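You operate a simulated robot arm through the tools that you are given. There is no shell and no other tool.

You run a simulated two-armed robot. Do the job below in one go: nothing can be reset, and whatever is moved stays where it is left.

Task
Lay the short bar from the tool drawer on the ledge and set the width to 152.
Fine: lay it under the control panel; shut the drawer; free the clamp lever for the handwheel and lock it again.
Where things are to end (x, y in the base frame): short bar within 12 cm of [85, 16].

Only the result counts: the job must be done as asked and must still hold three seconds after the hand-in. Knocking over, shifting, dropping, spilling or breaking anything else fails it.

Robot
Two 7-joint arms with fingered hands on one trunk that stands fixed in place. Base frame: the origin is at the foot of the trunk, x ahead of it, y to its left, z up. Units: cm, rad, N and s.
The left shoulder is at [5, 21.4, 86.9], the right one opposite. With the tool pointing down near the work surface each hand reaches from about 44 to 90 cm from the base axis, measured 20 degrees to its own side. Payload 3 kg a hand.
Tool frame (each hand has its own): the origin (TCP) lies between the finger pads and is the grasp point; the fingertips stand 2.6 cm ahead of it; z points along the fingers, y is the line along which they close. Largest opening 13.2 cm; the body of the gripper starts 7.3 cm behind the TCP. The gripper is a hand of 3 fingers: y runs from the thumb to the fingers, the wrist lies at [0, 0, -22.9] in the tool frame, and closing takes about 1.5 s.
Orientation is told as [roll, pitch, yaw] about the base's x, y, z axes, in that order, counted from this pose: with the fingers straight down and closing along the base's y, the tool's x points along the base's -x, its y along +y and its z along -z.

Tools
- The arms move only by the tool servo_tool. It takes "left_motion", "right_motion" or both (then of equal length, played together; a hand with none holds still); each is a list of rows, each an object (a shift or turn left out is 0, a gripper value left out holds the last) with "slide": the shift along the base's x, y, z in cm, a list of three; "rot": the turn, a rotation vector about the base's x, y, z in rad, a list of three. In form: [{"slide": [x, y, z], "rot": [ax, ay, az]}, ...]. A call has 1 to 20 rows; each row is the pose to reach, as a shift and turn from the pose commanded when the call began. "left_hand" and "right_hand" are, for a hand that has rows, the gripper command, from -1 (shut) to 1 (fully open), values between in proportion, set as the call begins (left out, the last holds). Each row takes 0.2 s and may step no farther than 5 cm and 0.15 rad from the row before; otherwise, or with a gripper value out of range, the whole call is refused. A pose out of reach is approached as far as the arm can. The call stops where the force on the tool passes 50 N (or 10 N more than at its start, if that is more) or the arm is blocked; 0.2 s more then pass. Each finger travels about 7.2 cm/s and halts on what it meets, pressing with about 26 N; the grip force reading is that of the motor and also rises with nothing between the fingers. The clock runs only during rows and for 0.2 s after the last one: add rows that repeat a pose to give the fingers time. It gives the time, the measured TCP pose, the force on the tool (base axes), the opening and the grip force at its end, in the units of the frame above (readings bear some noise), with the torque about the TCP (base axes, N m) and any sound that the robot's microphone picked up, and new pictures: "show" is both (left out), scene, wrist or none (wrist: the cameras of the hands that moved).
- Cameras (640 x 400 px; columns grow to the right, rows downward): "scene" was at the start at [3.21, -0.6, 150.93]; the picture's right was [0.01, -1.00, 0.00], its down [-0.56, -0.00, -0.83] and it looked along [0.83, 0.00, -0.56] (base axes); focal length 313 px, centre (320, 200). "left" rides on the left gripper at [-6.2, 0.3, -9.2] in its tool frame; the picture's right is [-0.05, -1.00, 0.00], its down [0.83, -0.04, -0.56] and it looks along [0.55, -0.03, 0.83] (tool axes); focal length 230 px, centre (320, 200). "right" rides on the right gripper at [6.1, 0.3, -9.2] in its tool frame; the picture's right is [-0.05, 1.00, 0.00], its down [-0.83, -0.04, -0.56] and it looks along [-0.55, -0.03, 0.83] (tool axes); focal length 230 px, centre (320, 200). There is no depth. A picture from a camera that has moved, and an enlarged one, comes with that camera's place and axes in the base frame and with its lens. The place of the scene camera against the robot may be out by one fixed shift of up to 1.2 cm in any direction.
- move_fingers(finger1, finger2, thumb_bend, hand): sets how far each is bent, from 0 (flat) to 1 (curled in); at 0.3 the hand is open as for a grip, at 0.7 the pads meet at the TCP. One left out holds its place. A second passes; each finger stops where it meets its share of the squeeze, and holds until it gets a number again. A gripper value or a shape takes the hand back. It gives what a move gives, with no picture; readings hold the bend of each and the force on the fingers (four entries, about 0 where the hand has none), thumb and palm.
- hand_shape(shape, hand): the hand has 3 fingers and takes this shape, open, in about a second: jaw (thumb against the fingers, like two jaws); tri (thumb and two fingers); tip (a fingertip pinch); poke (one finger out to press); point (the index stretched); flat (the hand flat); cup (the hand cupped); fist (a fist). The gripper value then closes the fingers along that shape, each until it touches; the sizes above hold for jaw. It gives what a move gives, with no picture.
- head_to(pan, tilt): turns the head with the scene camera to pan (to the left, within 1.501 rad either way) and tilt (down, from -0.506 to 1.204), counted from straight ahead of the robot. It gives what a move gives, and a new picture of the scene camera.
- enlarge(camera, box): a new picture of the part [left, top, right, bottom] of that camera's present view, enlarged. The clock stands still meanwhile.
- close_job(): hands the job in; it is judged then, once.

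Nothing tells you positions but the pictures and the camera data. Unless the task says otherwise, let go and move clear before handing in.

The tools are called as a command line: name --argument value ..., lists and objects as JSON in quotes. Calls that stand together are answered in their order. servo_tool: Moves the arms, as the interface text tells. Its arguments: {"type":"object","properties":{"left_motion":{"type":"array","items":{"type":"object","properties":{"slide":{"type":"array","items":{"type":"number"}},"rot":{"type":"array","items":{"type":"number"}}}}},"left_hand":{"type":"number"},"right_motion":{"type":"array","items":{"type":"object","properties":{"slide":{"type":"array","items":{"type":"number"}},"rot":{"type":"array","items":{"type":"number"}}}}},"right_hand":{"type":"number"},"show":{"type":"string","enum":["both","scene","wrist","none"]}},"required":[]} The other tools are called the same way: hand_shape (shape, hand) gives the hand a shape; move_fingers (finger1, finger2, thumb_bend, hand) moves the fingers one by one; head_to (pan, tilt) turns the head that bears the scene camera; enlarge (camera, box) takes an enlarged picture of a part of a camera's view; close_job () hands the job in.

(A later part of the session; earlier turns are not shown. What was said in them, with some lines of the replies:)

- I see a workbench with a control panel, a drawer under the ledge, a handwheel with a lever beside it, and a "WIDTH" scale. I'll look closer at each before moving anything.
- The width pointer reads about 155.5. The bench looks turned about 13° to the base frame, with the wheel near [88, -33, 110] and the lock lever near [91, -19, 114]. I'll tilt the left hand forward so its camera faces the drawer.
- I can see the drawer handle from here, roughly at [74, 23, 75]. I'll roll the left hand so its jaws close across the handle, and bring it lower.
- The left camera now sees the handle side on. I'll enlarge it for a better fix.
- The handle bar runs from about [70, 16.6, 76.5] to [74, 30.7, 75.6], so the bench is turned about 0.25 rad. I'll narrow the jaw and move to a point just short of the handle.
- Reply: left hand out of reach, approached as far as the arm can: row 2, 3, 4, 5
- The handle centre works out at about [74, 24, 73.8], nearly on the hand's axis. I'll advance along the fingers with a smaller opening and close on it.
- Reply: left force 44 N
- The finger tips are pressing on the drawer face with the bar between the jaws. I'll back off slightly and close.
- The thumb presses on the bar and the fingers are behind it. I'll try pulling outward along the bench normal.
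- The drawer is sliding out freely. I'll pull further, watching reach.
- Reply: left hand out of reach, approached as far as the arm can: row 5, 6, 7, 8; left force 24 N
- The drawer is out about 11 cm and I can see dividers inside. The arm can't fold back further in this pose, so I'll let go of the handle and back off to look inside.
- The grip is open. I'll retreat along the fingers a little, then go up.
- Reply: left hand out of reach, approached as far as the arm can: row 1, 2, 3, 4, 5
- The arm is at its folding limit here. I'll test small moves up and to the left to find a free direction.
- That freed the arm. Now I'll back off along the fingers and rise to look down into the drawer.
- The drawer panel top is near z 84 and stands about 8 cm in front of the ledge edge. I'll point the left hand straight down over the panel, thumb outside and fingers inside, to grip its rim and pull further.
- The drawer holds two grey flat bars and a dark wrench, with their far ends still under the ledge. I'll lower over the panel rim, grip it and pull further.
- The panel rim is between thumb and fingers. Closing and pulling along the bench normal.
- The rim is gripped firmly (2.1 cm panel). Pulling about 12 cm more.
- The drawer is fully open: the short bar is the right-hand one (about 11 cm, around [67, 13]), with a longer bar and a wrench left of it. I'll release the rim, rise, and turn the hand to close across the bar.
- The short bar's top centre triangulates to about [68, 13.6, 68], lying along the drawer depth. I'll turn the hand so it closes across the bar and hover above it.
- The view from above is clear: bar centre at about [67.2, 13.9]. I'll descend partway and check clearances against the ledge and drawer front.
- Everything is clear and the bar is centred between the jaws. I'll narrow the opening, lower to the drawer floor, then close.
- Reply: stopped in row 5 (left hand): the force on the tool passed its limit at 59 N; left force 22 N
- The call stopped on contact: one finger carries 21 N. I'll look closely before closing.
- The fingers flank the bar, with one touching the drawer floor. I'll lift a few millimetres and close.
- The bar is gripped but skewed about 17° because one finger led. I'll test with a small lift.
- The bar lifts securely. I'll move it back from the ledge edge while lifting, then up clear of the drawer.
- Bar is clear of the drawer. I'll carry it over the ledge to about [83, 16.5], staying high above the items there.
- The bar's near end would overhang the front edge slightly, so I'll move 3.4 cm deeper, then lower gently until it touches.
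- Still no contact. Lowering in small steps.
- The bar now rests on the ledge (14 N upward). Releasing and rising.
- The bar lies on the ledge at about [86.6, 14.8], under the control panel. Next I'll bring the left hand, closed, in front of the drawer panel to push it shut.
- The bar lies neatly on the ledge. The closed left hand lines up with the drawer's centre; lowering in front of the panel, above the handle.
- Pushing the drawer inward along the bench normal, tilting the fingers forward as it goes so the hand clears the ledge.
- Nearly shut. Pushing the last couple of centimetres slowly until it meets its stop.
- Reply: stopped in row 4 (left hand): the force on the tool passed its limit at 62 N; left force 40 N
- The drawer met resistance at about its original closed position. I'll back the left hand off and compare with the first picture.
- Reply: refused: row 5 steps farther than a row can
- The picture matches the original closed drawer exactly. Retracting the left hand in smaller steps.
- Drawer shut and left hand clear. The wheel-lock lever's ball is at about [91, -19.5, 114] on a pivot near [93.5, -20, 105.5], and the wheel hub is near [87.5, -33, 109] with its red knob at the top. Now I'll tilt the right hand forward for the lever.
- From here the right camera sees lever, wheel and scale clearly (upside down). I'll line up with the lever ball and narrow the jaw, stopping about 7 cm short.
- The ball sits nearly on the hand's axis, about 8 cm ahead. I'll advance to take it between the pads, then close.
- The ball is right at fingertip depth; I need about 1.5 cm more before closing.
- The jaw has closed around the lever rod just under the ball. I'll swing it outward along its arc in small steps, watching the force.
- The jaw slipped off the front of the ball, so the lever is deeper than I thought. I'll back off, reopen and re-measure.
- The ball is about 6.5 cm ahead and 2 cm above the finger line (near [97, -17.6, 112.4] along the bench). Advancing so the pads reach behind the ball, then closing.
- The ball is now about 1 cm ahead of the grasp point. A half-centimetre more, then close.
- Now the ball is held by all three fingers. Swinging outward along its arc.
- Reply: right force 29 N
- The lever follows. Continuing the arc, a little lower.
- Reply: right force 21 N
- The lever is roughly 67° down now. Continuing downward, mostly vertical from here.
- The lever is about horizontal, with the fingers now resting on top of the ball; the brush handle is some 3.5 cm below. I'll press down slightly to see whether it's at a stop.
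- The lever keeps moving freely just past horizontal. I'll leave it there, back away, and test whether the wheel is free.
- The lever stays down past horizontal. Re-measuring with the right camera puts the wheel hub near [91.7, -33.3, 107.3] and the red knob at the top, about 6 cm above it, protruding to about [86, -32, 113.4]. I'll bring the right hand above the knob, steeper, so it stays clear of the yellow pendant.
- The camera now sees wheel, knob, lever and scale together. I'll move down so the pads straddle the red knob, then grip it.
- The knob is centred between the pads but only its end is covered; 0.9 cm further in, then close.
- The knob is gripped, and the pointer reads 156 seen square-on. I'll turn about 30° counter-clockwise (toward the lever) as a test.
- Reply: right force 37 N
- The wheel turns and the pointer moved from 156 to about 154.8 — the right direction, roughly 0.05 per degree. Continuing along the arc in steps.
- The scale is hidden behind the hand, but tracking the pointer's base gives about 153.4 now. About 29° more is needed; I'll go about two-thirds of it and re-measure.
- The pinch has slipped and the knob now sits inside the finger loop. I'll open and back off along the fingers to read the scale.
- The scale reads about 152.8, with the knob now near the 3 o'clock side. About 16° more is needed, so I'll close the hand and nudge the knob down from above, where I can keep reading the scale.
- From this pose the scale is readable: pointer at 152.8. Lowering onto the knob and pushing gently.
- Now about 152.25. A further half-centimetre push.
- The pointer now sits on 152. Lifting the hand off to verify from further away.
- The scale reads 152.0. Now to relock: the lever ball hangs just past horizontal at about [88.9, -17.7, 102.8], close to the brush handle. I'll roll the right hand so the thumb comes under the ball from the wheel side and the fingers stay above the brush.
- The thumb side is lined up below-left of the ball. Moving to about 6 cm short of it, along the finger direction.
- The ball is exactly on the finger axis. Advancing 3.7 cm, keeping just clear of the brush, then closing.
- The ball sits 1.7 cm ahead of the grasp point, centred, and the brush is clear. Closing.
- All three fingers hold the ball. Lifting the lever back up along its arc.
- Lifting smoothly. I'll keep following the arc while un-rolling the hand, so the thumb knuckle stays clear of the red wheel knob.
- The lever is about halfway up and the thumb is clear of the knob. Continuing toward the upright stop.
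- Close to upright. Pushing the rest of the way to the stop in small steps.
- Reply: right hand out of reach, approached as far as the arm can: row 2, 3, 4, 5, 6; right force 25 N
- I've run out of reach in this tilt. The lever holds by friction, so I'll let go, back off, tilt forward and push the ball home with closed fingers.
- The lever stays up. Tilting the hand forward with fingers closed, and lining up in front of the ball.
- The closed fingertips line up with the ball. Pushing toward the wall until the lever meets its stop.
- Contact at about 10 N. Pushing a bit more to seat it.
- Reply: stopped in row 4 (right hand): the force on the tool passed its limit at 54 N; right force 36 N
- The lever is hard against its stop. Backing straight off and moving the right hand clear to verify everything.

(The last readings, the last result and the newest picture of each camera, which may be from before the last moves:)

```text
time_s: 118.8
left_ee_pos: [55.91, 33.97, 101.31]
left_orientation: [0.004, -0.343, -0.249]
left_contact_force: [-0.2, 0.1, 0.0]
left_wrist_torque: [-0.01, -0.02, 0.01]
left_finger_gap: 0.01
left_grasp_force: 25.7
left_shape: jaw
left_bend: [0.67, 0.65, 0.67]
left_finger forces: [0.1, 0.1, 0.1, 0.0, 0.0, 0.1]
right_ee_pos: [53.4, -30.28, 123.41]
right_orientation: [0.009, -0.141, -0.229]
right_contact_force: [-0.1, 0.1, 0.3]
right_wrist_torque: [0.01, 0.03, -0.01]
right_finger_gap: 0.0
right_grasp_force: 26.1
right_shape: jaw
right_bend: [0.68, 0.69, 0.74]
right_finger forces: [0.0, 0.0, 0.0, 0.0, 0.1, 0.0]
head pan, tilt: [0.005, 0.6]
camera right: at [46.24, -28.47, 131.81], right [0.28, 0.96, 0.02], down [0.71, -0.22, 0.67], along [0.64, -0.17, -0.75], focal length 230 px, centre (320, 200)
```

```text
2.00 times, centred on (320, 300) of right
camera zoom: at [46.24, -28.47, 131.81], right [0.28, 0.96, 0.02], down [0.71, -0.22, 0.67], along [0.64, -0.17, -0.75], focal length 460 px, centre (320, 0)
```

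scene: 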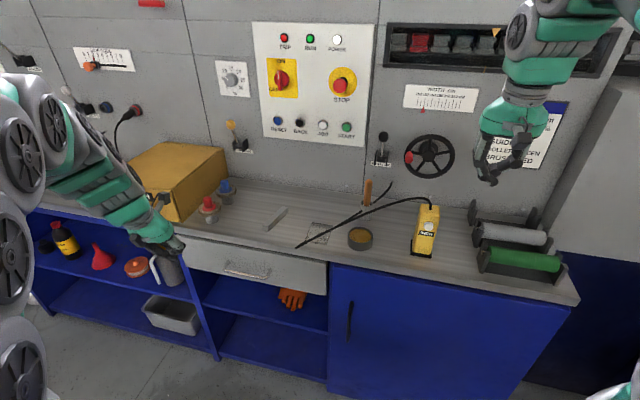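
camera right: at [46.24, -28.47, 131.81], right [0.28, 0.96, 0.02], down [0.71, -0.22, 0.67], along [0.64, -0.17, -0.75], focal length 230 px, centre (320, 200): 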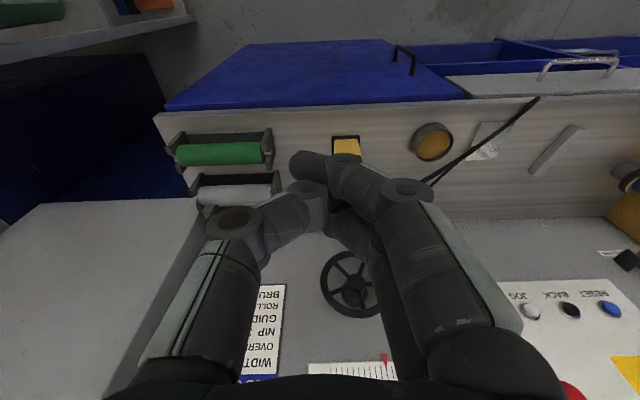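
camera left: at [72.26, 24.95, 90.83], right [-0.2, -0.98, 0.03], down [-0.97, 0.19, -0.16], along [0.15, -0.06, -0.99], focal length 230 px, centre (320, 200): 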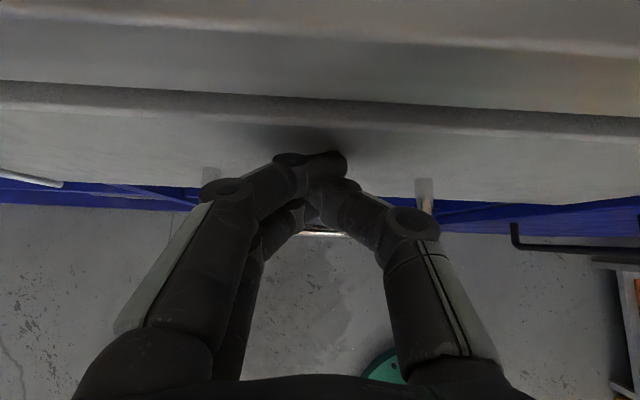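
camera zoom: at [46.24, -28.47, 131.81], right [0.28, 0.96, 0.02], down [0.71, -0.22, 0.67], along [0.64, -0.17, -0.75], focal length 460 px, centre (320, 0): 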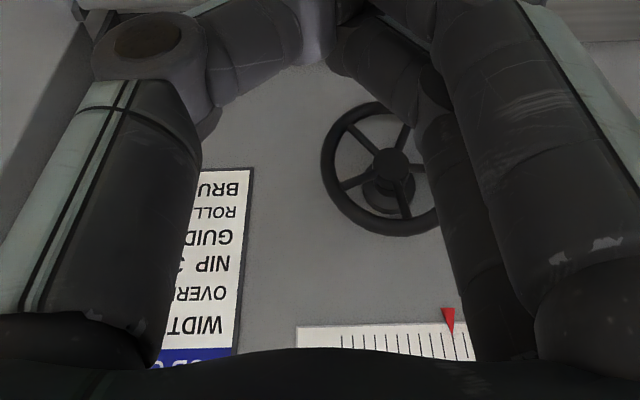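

The lever is back in its original locked position. A closer look at the scale.

enlarge --camera "scene" --box '[400, 80, 480, 120]'

enlarge --camera "scene" --box '[160, 160, 400, 310]'

enlarge --camera "scene" --box '[340, 120, 460, 270]'

enlarge --camera "right" --box '[300, 340, 420, 400]'

```text
8.00 times, centred on (440, 100) of scene
camera zoom: at [3.21, -0.6, 150.93], right [0.01, -1.0, 0.0], down [-0.56, 0.0, -0.83], along [0.83, 0.0, -0.56], focal length 2505 px, centre (-640, 1000)
```

zoom: 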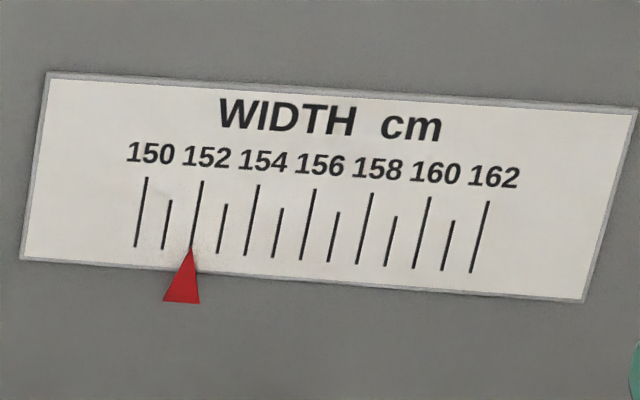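

```text
2.67 times, centred on (280, 235) of scene
camera zoom: at [3.21, -0.6, 150.93], right [0.01, -1.0, 0.0], down [-0.56, 0.0, -0.83], along [0.83, 0.0, -0.56], focal length 835 px, centre (427, 107)
```

zoom: 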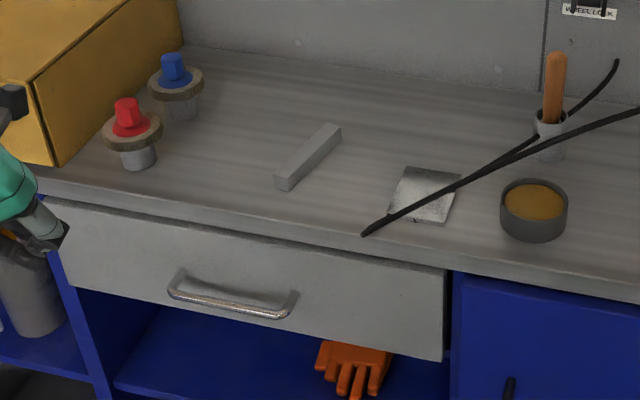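

```text
2.67 times, centred on (400, 195) of scene
camera zoom: at [3.21, -0.6, 150.93], right [0.01, -1.0, 0.0], down [-0.56, 0.0, -0.83], along [0.83, 0.0, -0.56], focal length 835 px, centre (107, 213)
```

zoom: 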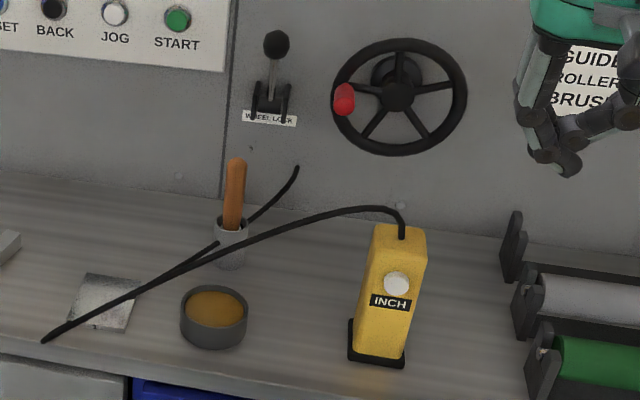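

```text
5.33 times, centred on (360, 370) of right
camera zoom: at [46.24, -28.47, 131.81], right [0.28, 0.96, 0.02], down [0.71, -0.22, 0.67], along [0.64, -0.17, -0.75], focal length 1227 px, centre (107, -707)
```

zoom: 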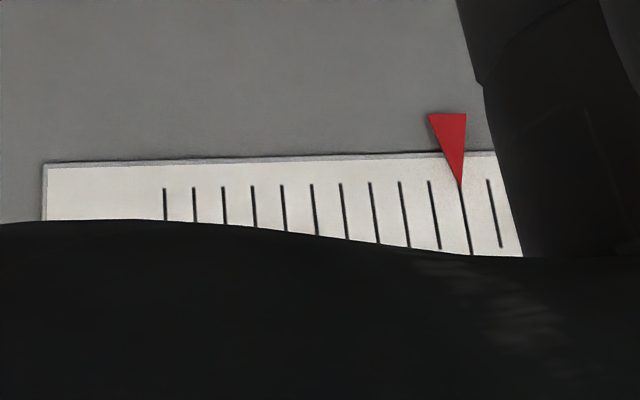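

The pointer sits exactly on 152, the lock lever is back up, the drawer is shut, and the bar rests on the ledge under the control panel at about [86.6, 14.8]. Nothing else has shifted and both hands are clear, so I'm handing in.

close_job

```text
The job is handed in.
```

The job is done and handed in. I checked each result in the camera pictures just before the hand-in.

- **Short bar:** it lies on the ledge under the control panel at about [86.6, 14.8], roughly 2 cm from the target point.
- **Drawer:** it is shut, and the picture matches how it looked at the start. The longer bar and the wrench stayed inside.
- **Width:** the pointer sits on the 152 mark.
- **Clamp lever:** I freed it for the handwheel, then pushed it back up against its stop to lock it again.

The other things on the ledge, including the brush beside the lever, look unmoved. Both hands are empty and clear of the bench.
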